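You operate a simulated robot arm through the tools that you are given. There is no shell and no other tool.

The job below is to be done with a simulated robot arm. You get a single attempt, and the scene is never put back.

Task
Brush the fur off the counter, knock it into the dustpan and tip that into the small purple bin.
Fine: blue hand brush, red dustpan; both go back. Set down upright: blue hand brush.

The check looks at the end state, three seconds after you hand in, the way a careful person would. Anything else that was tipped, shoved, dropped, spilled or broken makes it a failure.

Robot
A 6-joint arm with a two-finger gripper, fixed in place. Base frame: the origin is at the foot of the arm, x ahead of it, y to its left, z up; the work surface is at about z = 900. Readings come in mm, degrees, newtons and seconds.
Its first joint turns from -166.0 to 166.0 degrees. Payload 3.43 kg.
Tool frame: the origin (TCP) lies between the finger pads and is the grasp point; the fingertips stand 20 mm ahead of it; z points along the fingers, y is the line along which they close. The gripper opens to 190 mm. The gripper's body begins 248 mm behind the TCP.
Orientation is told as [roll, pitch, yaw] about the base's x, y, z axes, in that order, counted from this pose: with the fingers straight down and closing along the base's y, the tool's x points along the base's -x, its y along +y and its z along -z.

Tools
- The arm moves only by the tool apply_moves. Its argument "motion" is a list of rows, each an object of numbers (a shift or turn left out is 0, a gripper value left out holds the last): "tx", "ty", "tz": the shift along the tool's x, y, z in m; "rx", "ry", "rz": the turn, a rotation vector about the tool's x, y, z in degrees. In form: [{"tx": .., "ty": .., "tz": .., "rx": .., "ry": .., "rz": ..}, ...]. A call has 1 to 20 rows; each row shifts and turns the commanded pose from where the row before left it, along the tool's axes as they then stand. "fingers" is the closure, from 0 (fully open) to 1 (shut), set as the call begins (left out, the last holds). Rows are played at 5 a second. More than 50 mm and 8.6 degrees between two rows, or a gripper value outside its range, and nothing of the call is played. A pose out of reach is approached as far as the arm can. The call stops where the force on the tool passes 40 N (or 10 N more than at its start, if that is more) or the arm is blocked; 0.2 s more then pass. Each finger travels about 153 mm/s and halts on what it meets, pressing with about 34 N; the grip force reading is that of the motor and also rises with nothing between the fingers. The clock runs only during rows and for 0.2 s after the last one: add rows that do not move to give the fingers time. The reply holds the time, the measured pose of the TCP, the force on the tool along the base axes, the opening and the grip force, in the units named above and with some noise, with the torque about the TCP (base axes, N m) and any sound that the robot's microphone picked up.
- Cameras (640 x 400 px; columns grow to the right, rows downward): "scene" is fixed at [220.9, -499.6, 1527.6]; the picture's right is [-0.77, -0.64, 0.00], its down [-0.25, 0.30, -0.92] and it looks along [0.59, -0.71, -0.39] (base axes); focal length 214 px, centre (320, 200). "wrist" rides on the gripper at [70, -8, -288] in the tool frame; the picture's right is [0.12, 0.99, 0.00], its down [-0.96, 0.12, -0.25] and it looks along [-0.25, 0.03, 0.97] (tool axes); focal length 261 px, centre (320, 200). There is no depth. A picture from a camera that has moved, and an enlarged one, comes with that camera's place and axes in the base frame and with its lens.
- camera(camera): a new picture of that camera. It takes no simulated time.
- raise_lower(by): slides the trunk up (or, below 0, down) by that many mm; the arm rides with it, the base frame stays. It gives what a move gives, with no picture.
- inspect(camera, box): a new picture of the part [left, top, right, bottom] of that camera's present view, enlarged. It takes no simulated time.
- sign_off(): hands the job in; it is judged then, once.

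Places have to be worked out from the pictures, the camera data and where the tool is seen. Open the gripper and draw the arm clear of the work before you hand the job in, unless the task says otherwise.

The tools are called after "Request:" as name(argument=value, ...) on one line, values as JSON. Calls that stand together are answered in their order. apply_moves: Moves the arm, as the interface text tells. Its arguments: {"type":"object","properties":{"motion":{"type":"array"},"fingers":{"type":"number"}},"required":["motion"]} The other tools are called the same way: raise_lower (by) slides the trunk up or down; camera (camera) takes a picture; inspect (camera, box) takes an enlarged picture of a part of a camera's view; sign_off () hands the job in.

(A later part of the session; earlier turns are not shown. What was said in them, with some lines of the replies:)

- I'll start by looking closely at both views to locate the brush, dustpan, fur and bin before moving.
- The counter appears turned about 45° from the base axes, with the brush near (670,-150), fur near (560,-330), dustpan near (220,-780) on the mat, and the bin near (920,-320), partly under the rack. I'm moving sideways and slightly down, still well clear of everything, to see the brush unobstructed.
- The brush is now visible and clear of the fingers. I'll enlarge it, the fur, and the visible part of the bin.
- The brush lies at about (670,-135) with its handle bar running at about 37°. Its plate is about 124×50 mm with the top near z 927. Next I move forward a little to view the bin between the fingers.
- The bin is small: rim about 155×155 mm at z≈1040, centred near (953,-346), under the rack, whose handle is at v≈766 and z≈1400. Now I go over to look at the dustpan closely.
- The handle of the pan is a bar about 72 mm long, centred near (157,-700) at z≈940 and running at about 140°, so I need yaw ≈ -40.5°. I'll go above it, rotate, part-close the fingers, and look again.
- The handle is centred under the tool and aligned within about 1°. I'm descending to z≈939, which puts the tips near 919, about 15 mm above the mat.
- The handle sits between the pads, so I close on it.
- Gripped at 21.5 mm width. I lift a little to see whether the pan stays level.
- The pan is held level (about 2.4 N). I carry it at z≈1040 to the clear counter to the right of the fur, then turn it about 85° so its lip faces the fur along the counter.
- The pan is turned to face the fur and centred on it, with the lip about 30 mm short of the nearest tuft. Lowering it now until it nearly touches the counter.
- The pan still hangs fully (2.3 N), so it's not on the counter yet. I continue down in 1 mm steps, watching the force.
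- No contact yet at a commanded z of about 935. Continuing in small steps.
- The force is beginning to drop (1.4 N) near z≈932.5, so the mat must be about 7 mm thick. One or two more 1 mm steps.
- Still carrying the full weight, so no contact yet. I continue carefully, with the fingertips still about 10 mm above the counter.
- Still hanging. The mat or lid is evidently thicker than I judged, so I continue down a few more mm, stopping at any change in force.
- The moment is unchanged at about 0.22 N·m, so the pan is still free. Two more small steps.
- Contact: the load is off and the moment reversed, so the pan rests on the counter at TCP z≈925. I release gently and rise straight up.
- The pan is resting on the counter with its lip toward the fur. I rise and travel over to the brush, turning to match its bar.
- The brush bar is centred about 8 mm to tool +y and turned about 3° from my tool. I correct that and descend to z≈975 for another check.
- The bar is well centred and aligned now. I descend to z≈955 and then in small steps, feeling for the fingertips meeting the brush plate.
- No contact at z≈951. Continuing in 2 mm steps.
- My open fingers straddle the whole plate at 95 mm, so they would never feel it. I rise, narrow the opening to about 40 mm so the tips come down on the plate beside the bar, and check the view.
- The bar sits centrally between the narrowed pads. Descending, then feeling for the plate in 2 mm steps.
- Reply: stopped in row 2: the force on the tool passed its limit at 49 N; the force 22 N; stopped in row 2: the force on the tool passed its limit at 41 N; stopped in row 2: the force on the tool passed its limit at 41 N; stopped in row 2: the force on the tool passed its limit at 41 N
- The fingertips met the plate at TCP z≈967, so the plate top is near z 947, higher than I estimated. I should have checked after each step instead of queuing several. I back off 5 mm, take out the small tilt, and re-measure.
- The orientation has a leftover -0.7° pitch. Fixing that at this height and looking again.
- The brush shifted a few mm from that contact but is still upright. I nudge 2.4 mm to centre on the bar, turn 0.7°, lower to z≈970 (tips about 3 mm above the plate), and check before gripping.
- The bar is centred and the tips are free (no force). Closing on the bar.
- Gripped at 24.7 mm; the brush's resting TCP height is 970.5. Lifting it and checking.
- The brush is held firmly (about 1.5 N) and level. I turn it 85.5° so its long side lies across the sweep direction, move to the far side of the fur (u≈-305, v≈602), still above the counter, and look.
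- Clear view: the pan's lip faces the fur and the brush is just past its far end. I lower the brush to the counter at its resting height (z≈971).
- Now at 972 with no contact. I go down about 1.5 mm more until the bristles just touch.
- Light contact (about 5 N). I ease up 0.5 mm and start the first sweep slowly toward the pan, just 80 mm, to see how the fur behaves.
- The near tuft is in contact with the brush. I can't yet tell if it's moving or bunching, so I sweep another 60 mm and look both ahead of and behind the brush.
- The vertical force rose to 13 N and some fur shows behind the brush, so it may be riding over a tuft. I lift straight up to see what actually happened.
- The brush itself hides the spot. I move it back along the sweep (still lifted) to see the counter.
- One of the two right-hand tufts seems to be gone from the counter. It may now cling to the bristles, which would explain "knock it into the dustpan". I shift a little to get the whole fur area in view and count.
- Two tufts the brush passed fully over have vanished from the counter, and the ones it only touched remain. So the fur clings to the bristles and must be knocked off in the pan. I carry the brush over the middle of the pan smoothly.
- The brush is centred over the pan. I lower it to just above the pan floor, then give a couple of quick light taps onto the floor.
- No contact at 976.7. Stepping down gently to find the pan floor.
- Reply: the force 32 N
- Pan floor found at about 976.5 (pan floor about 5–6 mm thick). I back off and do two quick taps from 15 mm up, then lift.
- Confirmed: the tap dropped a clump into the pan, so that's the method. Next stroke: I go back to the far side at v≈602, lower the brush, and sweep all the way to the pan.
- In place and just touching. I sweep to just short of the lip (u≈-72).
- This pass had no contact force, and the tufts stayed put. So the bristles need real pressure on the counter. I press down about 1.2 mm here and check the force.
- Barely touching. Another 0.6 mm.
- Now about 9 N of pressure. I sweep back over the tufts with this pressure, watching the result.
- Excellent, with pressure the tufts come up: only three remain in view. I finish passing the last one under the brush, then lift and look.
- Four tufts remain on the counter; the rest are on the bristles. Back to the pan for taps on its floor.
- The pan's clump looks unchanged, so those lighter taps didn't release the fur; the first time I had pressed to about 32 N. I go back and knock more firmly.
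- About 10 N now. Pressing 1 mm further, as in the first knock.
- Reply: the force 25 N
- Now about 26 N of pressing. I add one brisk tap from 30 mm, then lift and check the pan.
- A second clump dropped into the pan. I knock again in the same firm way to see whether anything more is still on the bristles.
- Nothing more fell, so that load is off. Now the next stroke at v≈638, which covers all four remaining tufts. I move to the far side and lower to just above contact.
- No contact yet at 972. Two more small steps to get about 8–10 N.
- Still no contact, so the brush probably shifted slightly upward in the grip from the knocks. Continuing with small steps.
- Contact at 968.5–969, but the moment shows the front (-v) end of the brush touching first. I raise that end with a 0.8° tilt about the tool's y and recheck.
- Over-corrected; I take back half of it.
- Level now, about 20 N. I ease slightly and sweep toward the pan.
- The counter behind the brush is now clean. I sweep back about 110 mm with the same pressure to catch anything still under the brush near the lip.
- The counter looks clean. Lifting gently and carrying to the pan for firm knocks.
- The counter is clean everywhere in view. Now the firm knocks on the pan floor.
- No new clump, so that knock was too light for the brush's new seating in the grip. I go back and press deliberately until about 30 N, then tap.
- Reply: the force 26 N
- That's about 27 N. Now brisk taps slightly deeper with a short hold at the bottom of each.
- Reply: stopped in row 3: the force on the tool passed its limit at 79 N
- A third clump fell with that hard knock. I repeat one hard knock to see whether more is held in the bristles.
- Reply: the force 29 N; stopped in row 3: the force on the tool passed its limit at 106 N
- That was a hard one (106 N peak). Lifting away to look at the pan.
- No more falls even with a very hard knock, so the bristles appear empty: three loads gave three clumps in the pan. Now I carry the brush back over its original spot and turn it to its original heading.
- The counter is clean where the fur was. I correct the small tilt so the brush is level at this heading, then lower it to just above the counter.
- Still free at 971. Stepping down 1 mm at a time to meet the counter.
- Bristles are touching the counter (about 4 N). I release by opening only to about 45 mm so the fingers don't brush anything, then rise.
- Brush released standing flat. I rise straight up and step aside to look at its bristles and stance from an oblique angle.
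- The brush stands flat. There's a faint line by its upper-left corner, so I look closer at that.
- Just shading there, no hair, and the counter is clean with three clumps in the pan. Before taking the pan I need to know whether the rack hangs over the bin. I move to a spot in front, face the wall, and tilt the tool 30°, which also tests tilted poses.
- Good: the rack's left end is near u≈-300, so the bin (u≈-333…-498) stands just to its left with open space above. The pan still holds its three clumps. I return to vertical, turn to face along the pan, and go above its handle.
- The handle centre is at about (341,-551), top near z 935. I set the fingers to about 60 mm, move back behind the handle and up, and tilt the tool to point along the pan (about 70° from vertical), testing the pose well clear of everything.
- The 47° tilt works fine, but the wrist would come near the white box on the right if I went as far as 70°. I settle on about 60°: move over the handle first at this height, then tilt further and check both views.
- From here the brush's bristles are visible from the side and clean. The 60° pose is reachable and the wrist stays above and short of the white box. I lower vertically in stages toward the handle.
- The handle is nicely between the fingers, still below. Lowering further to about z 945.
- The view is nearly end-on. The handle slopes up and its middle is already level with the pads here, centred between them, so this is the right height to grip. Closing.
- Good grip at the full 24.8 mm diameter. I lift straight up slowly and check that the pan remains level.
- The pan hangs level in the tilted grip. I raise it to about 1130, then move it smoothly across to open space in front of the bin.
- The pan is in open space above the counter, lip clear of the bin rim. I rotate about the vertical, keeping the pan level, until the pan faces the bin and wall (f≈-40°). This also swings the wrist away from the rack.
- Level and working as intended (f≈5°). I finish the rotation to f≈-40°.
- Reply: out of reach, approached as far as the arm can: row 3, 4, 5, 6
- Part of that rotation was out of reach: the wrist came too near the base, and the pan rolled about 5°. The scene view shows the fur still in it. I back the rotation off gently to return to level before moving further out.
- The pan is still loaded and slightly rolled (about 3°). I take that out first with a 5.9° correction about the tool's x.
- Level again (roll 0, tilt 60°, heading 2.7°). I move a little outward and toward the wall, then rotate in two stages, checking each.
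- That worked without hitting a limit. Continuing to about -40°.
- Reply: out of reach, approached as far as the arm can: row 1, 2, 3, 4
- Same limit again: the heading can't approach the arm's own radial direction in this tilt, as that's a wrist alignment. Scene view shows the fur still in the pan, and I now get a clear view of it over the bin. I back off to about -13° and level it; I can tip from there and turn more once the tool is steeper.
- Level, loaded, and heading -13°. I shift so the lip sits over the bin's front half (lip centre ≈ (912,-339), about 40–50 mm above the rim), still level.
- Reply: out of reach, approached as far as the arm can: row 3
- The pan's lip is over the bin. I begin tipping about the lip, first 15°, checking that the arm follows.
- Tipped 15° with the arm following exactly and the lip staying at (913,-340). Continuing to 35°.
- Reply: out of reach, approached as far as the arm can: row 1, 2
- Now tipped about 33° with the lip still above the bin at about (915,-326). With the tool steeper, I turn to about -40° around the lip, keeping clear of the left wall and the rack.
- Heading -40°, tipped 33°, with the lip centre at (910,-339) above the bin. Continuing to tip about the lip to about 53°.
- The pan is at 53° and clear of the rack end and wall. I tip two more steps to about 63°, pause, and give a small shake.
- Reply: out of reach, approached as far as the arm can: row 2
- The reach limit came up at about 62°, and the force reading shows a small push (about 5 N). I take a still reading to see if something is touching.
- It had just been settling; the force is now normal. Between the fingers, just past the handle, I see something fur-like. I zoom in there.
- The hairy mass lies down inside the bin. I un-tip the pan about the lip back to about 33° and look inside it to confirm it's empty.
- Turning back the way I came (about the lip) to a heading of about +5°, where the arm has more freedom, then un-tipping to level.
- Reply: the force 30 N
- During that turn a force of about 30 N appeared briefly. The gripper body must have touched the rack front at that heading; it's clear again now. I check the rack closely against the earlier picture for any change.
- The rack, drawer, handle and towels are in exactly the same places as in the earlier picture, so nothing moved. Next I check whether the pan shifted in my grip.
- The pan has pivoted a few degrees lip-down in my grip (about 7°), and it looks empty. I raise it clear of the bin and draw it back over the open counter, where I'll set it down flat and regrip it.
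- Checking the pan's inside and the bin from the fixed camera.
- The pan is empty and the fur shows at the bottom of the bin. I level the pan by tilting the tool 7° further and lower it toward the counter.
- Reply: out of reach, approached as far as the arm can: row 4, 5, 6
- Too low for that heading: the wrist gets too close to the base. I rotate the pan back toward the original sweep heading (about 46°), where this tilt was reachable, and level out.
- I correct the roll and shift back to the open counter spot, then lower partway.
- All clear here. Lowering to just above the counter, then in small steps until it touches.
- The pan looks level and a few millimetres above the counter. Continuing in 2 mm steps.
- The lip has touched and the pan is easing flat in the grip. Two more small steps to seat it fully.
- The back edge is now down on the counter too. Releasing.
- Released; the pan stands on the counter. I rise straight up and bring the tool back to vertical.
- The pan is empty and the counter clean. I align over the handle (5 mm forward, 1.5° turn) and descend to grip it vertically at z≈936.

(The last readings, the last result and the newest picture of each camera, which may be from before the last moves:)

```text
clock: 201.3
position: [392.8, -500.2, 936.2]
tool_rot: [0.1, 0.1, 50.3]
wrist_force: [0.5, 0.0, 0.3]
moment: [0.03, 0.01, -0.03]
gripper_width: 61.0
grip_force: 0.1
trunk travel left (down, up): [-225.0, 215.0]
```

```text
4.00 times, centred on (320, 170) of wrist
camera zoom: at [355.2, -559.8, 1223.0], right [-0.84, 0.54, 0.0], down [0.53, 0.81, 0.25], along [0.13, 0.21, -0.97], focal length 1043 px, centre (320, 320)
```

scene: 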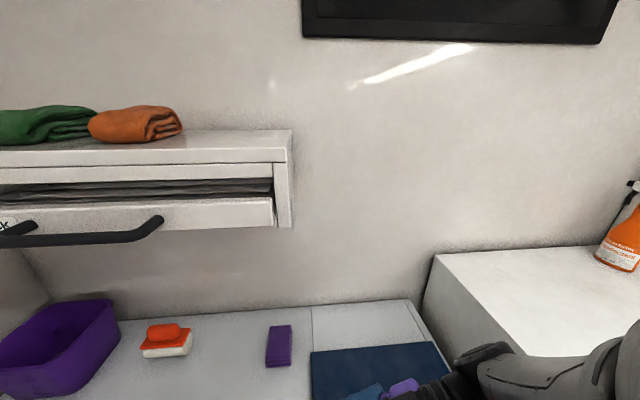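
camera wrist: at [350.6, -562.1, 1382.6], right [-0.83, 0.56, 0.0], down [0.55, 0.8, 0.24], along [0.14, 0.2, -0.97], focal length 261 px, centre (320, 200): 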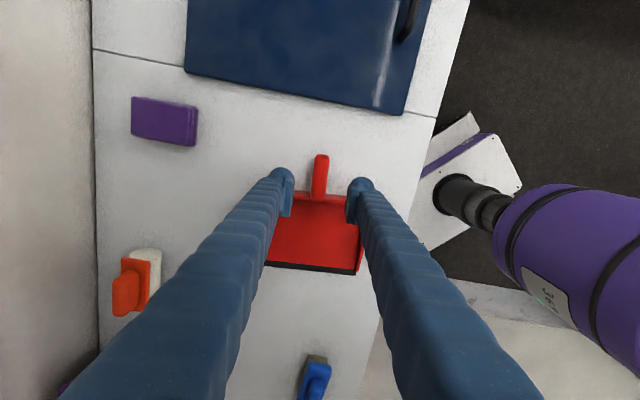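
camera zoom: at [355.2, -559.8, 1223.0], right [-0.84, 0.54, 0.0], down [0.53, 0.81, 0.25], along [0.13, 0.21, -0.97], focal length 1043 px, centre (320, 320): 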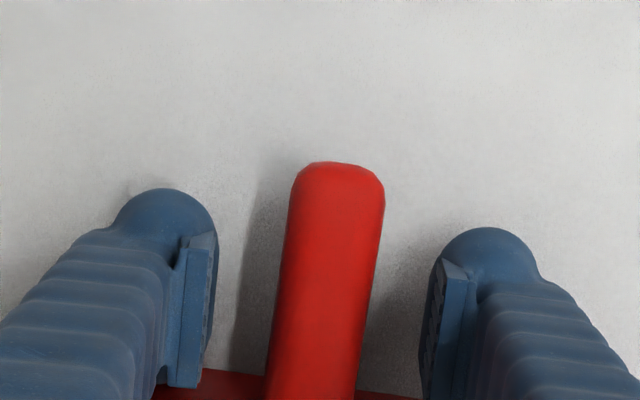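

Well aligned. Closing on the handle.

Request:
apply_moves(motion=[{}, {}, {}, {}], fingers=1)

Request:
apply_moves(motion=[{"tz": -0.01}, {"tz": -0.03}, {"tz": -0.045}, {"tz": -0.045}, {}, {}])

Request:
camera(camera="wrist")

```text
clock: 202.3
position: [392.9, -498.7, 935.5]
tool_rot: [0.1, 0.1, 50.3]
wrist_force: [0.1, -0.5, 0.6]
moment: [-0.13, 0.09, -0.04]
gripper_width: 24.6
grip_force: 33.5
trunk travel left (down, up): [-225.0, 215.0]
```

```text
clock: 203.7
position: [393.9, -500.2, 1067.1]
tool_rot: [0.1, 0.0, 50.2]
wrist_force: [-0.3, -0.6, -1.9]
moment: [-0.13, 0.17, -0.01]
gripper_width: 24.5
grip_force: 34.3
trunk travel left (down, up): [-225.0, 215.0]
```

```text
taken
camera wrist: at [355.2, -560.8, 1353.1], right [-0.84, 0.54, 0.0], down [0.53, 0.81, 0.25], along [0.13, 0.21, -0.97], focal length 261 px, centre (320, 200)
```

wrist: 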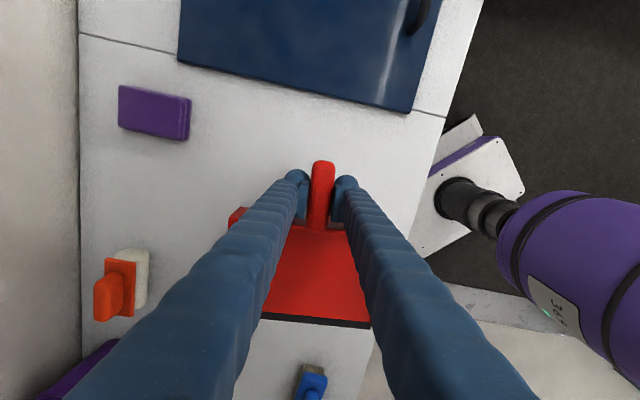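

Gripped level and lifted. I turn the pan back to its original heading (-40.5°) and carry it over the mat.

Request:
apply_moves(motion=[{"rz": 6.8}, {"rz": 8.4}, {"rz": 8.4}, {"rz": 8.4}, {"rz": 8.4}, {"rz": 8.4}, {"rz": 8.4}, {"rz": 8.4}, {"rz": 8.4}, {"rz": 8.4}, {"rz": 8.4}, {}])

Request:
apply_moves(motion=[{"tx": 0.0062, "ty": -0.038}, {"tx": 0.0062, "ty": -0.038}, {"tx": 0.0062, "ty": -0.038}, {"tx": 0.0062, "ty": -0.038}, {"tx": 0.0062, "ty": -0.038}, {"tx": 0.0062, "ty": -0.038}, {"tx": 0.0062, "ty": -0.038}, {"tx": 0.0062, "ty": -0.038}, {}])

Request:
camera(camera="wrist")

```text
clock: 206.3
position: [392.9, -499.7, 1066.2]
tool_rot: [0.0, 0.0, -40.5]
wrist_force: [0.1, -0.1, -1.4]
moment: [0.13, 0.14, -0.01]
gripper_width: 24.7
grip_force: 33.9
trunk travel left (down, up): [-225.0, 215.0]
```

```text
clock: 208.3
position: [158.2, -700.4, 1065.1]
tool_rot: [-0.1, 0.0, -40.5]
wrist_force: [-0.4, -0.5, -3.0]
moment: [0.17, 0.17, 0.03]
gripper_width: 24.7
grip_force: 34.5
trunk travel left (down, up): [-225.0, 215.0]
```

```text
taken
camera wrist: at [99.8, -661.3, 1352.2], right [0.55, 0.83, 0.0], down [0.81, -0.54, 0.25], along [0.2, -0.14, -0.97], focal length 261 px, centre (320, 200)
```

wrist: 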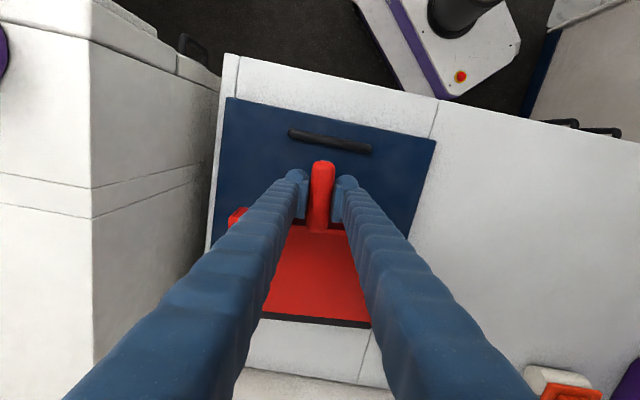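

Over the mat at the original spot. Lowering to just above the expected contact (about 950).

Request:
apply_moves(motion=[{"tz": 0.035}, {"tz": 0.035}, {"tz": 0.025}, {"tz": 0.012}, {}])

Request:
apply_moves(motion=[{"tz": 0.002}, {"tz": 0.002}, {}])

```text
clock: 209.5
position: [157.9, -700.1, 959.6]
tool_rot: [0.0, 0.0, -40.6]
wrist_force: [0.6, -0.4, -2.1]
moment: [0.16, 0.16, 0.0]
gripper_width: 24.4
grip_force: 34.1
trunk travel left (down, up): [-225.0, 215.0]
```

```text
clock: 210.3
position: [157.3, -700.3, 955.3]
tool_rot: [-0.1, 0.1, -40.5]
wrist_force: [-0.6, 0.7, -1.7]
moment: [0.15, 0.16, -0.02]
gripper_width: 24.8
grip_force: 34.2
trunk travel left (down, up): [-225.0, 215.0]
```

Request:
apply_moves(motion=[{"tz": 0.0015}, {}])

Request:
apply_moves(motion=[{"tz": 0.0015}, {}])

```text
clock: 210.9
position: [156.4, -699.3, 954.1]
tool_rot: [-0.1, 0.0, -40.5]
wrist_force: [-0.7, 0.0, -1.6]
moment: [0.07, -0.03, -0.05]
gripper_width: 24.9
grip_force: 33.6
trunk travel left (down, up): [-225.0, 215.0]
```

```text
clock: 211.5
position: [156.1, -699.7, 952.1]
tool_rot: [0.0, 0.1, -40.5]
wrist_force: [-0.9, 0.3, 4.4]
moment: [-0.64, -0.74, 0.06]
gripper_width: 24.6
grip_force: 34.3
trunk travel left (down, up): [-225.0, 215.0]
```

The lip touches first, by about 2 mm. One more small step to seat the back edge, then a check.

Request:
apply_moves(motion=[{"tz": 0.0015}, {}])

Request:
apply_moves(motion=[{"tz": 0.001}, {}])

```text
clock: 212.1
position: [157.2, -698.0, 951.9]
tool_rot: [-0.1, -0.1, -40.5]
wrist_force: [-1.9, -1.0, 16.7]
moment: [-0.3, -0.33, 0.01]
gripper_width: 24.5
grip_force: 33.8
trunk travel left (down, up): [-225.0, 215.0]
```

```text
clock: 212.7
position: [157.0, -699.8, 950.8]
tool_rot: [-0.1, 0.0, -40.5]
wrist_force: [-5.3, -3.2, 20.4]
moment: [-0.4, -0.31, 0.05]
gripper_width: 24.3
grip_force: 34.3
trunk travel left (down, up): [-225.0, 215.0]
```

Fully seated (about 20 N). I ease up 1 mm and release.

Request:
apply_moves(motion=[{"tz": -0.0012}, {}])

Request:
apply_moves(motion=[{}, {}, {}], fingers=0.6)

Request:
apply_moves(motion=[{"tz": -0.02}, {"tz": -0.04}, {"tz": -0.045}, {"tz": -0.045}, {"tz": -0.045}, {}])

Request:
camera(camera="wrist")

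Request:
inspect(camera="wrist", box=[210, 90, 430, 290])

```text
clock: 213.3
position: [157.0, -698.5, 949.3]
tool_rot: [0.0, 0.1, -40.6]
wrist_force: [-0.9, -2.3, 7.7]
moment: [-0.11, -0.06, -0.02]
gripper_width: 24.1
grip_force: 33.9
trunk travel left (down, up): [-225.0, 215.0]
```

```text
clock: 214.1
position: [156.7, -699.5, 951.2]
tool_rot: [0.0, -0.1, -40.5]
wrist_force: [-0.8, 0.0, 0.2]
moment: [0.03, -0.01, 0.02]
gripper_width: 76.0
grip_force: 0.0
trunk travel left (down, up): [-225.0, 215.0]
```

```text
clock: 215.5
position: [157.8, -698.3, 1146.0]
tool_rot: [-0.1, 0.0, -40.6]
wrist_force: [0.0, 0.8, 0.1]
moment: [-0.05, 0.03, 0.03]
gripper_width: 75.9
grip_force: 0.1
trunk travel left (down, up): [-225.0, 215.0]
```

```text
taken
camera wrist: at [100.2, -659.0, 1432.7], right [0.55, 0.83, 0.0], down [0.81, -0.54, 0.25], along [0.2, -0.14, -0.97], focal length 261 px, centre (320, 200)
```

wrist: 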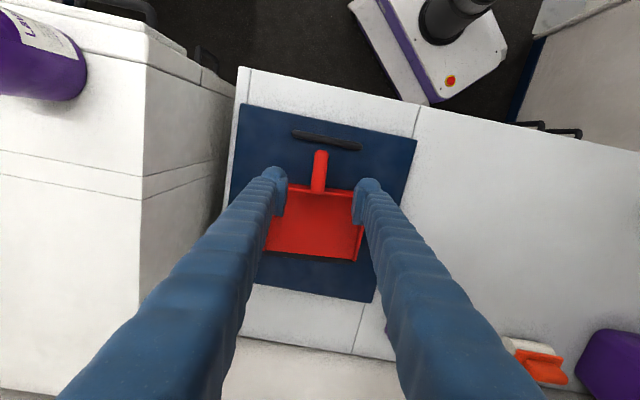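

```text
2.00 times, centred on (320, 190) of wrist
camera zoom: at [100.2, -659.0, 1432.7], right [0.55, 0.83, 0.0], down [0.81, -0.54, 0.25], along [0.2, -0.14, -0.97], focal length 521 px, centre (320, 220)
```

zoom: 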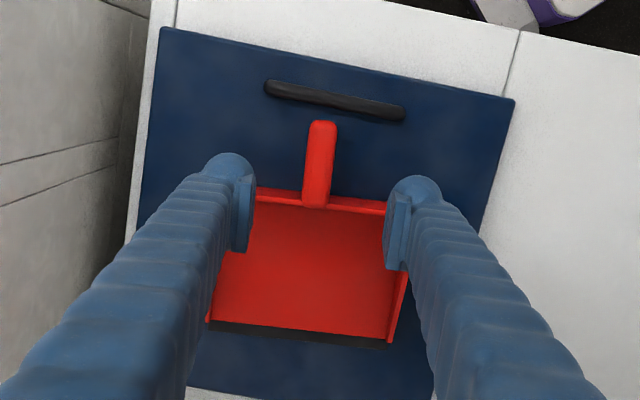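

The pan is back on the mat in its original place. I raise the arm, open the gripper, and return to the starting pose so I can compare the whole scene with the first pictures.

Request:
apply_moves(motion=[{"tz": -0.045}, {"tz": -0.045}, {"tz": -0.045}, {"tz": -0.045}, {"tz": -0.045}, {"tz": -0.045}, {"tz": -0.018}, {"rz": -8.1}, {"rz": -8.1}, {"rz": -8.1}, {"rz": -8.1}, {"rz": -8.1}, {}], fingers=0)

Request:
apply_moves(motion=[{"tx": -0.0324, "ty": 0.0295}, {"tx": -0.0324, "ty": 0.0295}, {"tx": -0.0324, "ty": 0.0295}, {"tx": -0.0324, "ty": 0.0295}, {"tx": -0.0324, "ty": 0.0295}, {"tx": -0.0324, "ty": 0.0295}, {"tx": -0.0324, "ty": 0.0295}, {"tx": -0.0324, "ty": 0.0295}, {}])

Request:
camera(camera="wrist")

Request:
camera(camera="scene")

```text
clock: 218.3
position: [157.5, -699.4, 1433.8]
tool_rot: [0.1, 0.1, 0.1]
wrist_force: [0.6, 0.1, -0.2]
moment: [0.01, -0.03, -0.02]
gripper_width: 190.0
grip_force: 0.1
trunk travel left (down, up): [-225.0, 215.0]
```

```text
clock: 220.3
position: [419.9, -463.1, 1432.6]
tool_rot: [-0.1, 0.0, -0.1]
wrist_force: [0.2, 0.4, 0.1]
moment: [-0.07, -0.03, -0.01]
gripper_width: 190.1
grip_force: 0.0
trunk travel left (down, up): [-225.0, 215.0]
```

```text
taken
camera wrist: at [349.4, -471.9, 1720.5], right [-0.12, 0.99, 0.0], down [0.96, 0.12, 0.25], along [0.24, 0.03, -0.97], focal length 261 px, centre (320, 200)
```

wrist: 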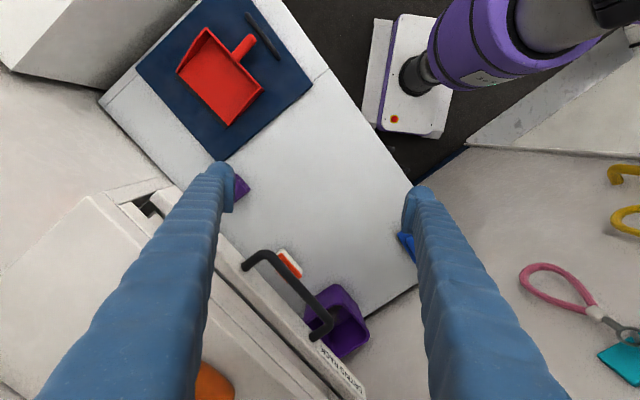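

```text
taken
```

scene: 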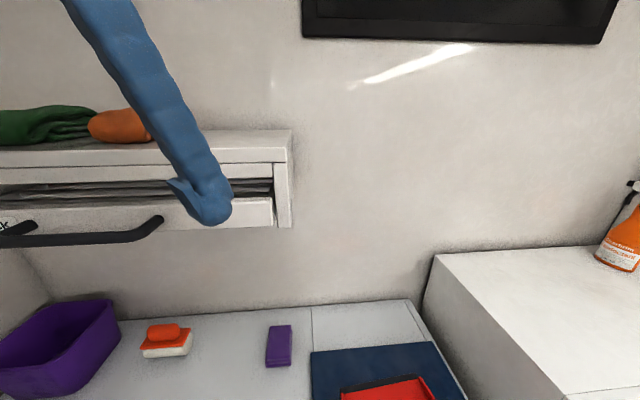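

The view matches the starting pictures, minus the fur. I zoom in on the same boxes as at the start to compare pan, brush, bin and counter.

Request:
inspect(camera="wrist", box=[220, 140, 460, 290])

Request:
inspect(camera="wrist", box=[100, 0, 340, 150])

Request:
inspect(camera="wrist", box=[200, 230, 440, 380])

Request:
inspect(camera="scene", box=[0, 250, 240, 400])

```text
2.67 times, centred on (340, 215) of wrist
camera zoom: at [349.4, -471.9, 1720.5], right [-0.12, 0.99, 0.0], down [0.96, 0.12, 0.25], along [0.24, 0.03, -0.97], focal length 695 px, centre (267, 160)
```

zoom: 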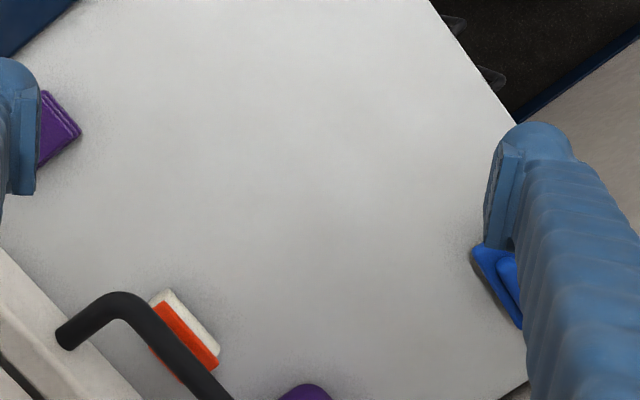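

```text
2.67 times, centred on (220, 75) of wrist
camera zoom: at [349.4, -471.9, 1720.5], right [-0.12, 0.99, 0.0], down [0.96, 0.12, 0.25], along [0.24, 0.03, -0.97], focal length 695 px, centre (587, 533)
```

zoom: 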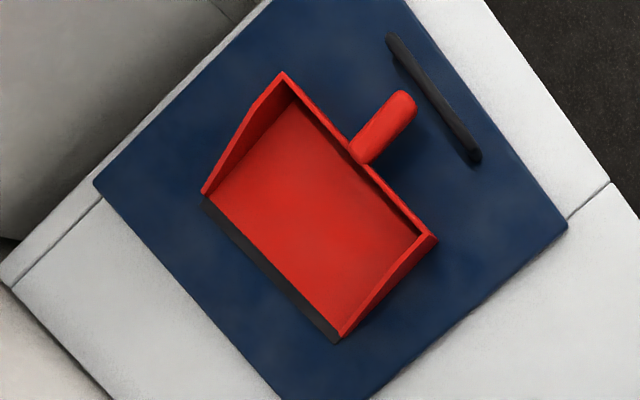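

```text
2.67 times, centred on (320, 305) of wrist
camera zoom: at [349.4, -471.9, 1720.5], right [-0.12, 0.99, 0.0], down [0.96, 0.12, 0.25], along [0.24, 0.03, -0.97], focal length 695 px, centre (320, -80)
```

zoom: 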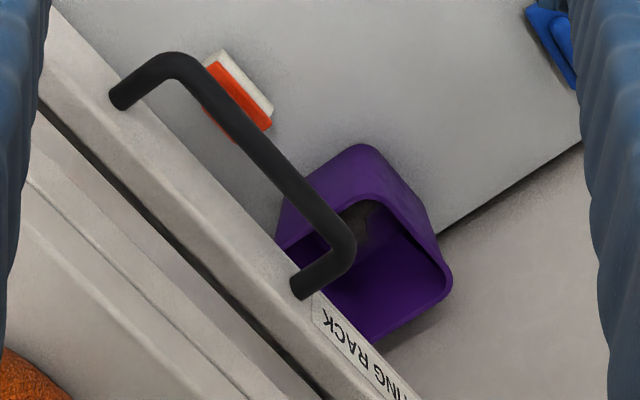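

```text
2.67 times, centred on (120, 325) of scene
camera zoom: at [220.9, -499.6, 1527.6], right [-0.77, -0.64, 0.0], down [-0.25, 0.3, -0.92], along [0.59, -0.71, -0.39], focal length 572 px, centre (853, -133)
```

zoom: 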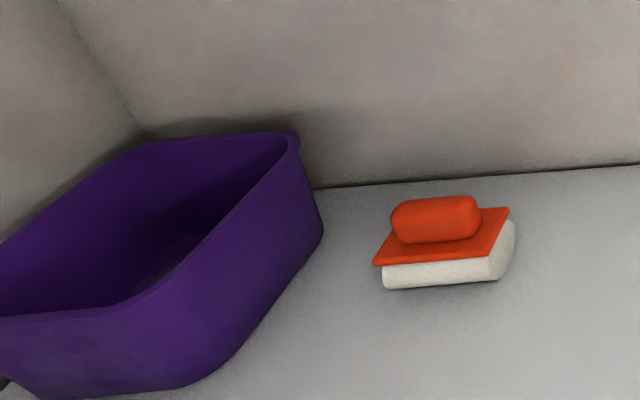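

Pan, brush, scrubber, sponge, rack and bin all line up with the first pictures, and fur shows in the bin. One last look from nearer the bin, to be sure no fur landed beside it and the brush stands properly.

Request:
apply_moves(motion=[{"tx": -0.022, "ty": 0.0385}, {"tx": -0.022, "ty": 0.0385}, {"tx": -0.022, "ty": 0.0385}, {"tx": -0.022, "ty": 0.0385}, {"tx": -0.022, "ty": 0.0385}, {"tx": -0.024, "ty": 0.0385}, {"tz": 0.045}, {"tz": 0.045}, {"tz": 0.045}, {"tz": 0.04}, {}])

Request:
camera(camera="wrist")

Request:
inspect(camera="wrist", box=[200, 230, 320, 380])

Request:
inspect(camera="wrist", box=[300, 150, 420, 260])

```text
clock: 222.7
position: [551.7, -232.1, 1257.4]
tool_rot: [0.0, 0.0, 0.0]
wrist_force: [0.0, -0.2, 0.0]
moment: [0.04, -0.04, -0.01]
gripper_width: 190.1
grip_force: 0.1
trunk travel left (down, up): [-225.0, 215.0]
```

```text
taken
camera wrist: at [481.8, -241.3, 1544.7], right [-0.12, 0.99, 0.0], down [0.96, 0.12, 0.25], along [0.24, 0.03, -0.97], focal length 261 px, centre (320, 200)
```

wrist: 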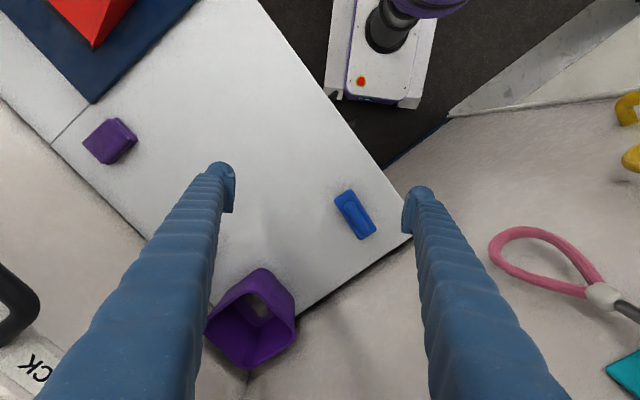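

```text
2.67 times, centred on (260, 305) of wrist
camera zoom: at [481.8, -241.3, 1544.7], right [-0.12, 0.99, 0.0], down [0.96, 0.12, 0.25], along [0.24, 0.03, -0.97], focal length 695 px, centre (480, -80)
```

zoom: 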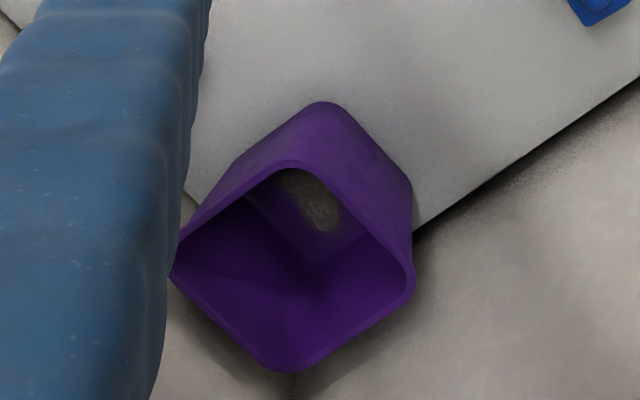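

```text
3.64 times, centred on (360, 205) of wrist
camera zoom: at [481.8, -241.3, 1544.7], right [-0.12, 0.99, 0.0], down [0.96, 0.12, 0.25], along [0.24, 0.03, -0.97], focal length 948 px, centre (174, 182)
```

zoom: 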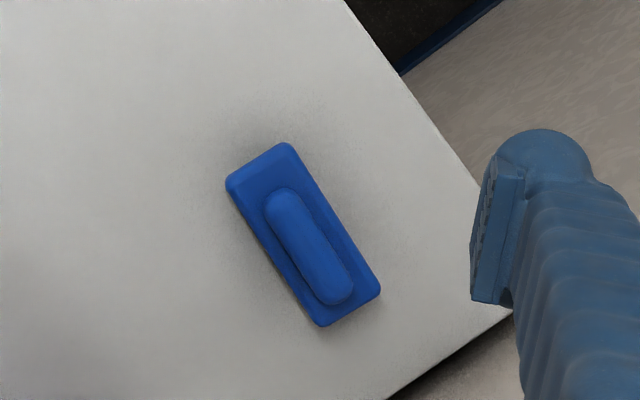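

The fur is in the bin, nothing lies beside it, and the brush stands upright in its place. I draw the open gripper up and clear before handing in.

Request:
apply_moves(motion=[{"tz": -0.045}, {"tz": -0.045}, {"tz": -0.045}, {"tz": -0.04}, {"tx": 0.04, "ty": -0.02}, {"tx": 0.04, "ty": -0.02}, {"tx": 0.04, "ty": -0.02}, {}, {}], fingers=0)

```text
clock: 224.7
position: [431.6, -292.4, 1433.4]
tool_rot: [0.0, 0.0, 0.0]
wrist_force: [-0.7, -0.2, 0.2]
moment: [-0.01, -0.02, -0.04]
gripper_width: 190.0
grip_force: 0.0
trunk travel left (down, up): [-225.0, 215.0]
```

The arm is high and clear, the gripper is open, and the counter is clean. The fur is in the bin and both tools are back in place, so I hand the job in.

Request:
sign_off()

```text
The job is handed in.
```

The fur is off the counter and in the small purple bin. The brush and dustpan are back within a few millimetres of where they started, and the brush stands upright. The last pictures show no fur on the counter, in the dustpan or beside the bin.

- **How the fur came up:** It clung to the bristles instead of sliding. I brushed in a few strokes, knocked the brush out in the dustpan after each load, then tipped the pan over the bin.
- **Brush nudged:** On my first try at gripping it, the fingers pressed on its plate and shifted it about 6 mm. I put it back on its original spot.
- **Rack touched:** While backing away from the bin, the gripper pressed against the drying rack with roughly 30 N for a moment. Pictures taken right after show the rack, drawer, handle and towels exactly where they were.
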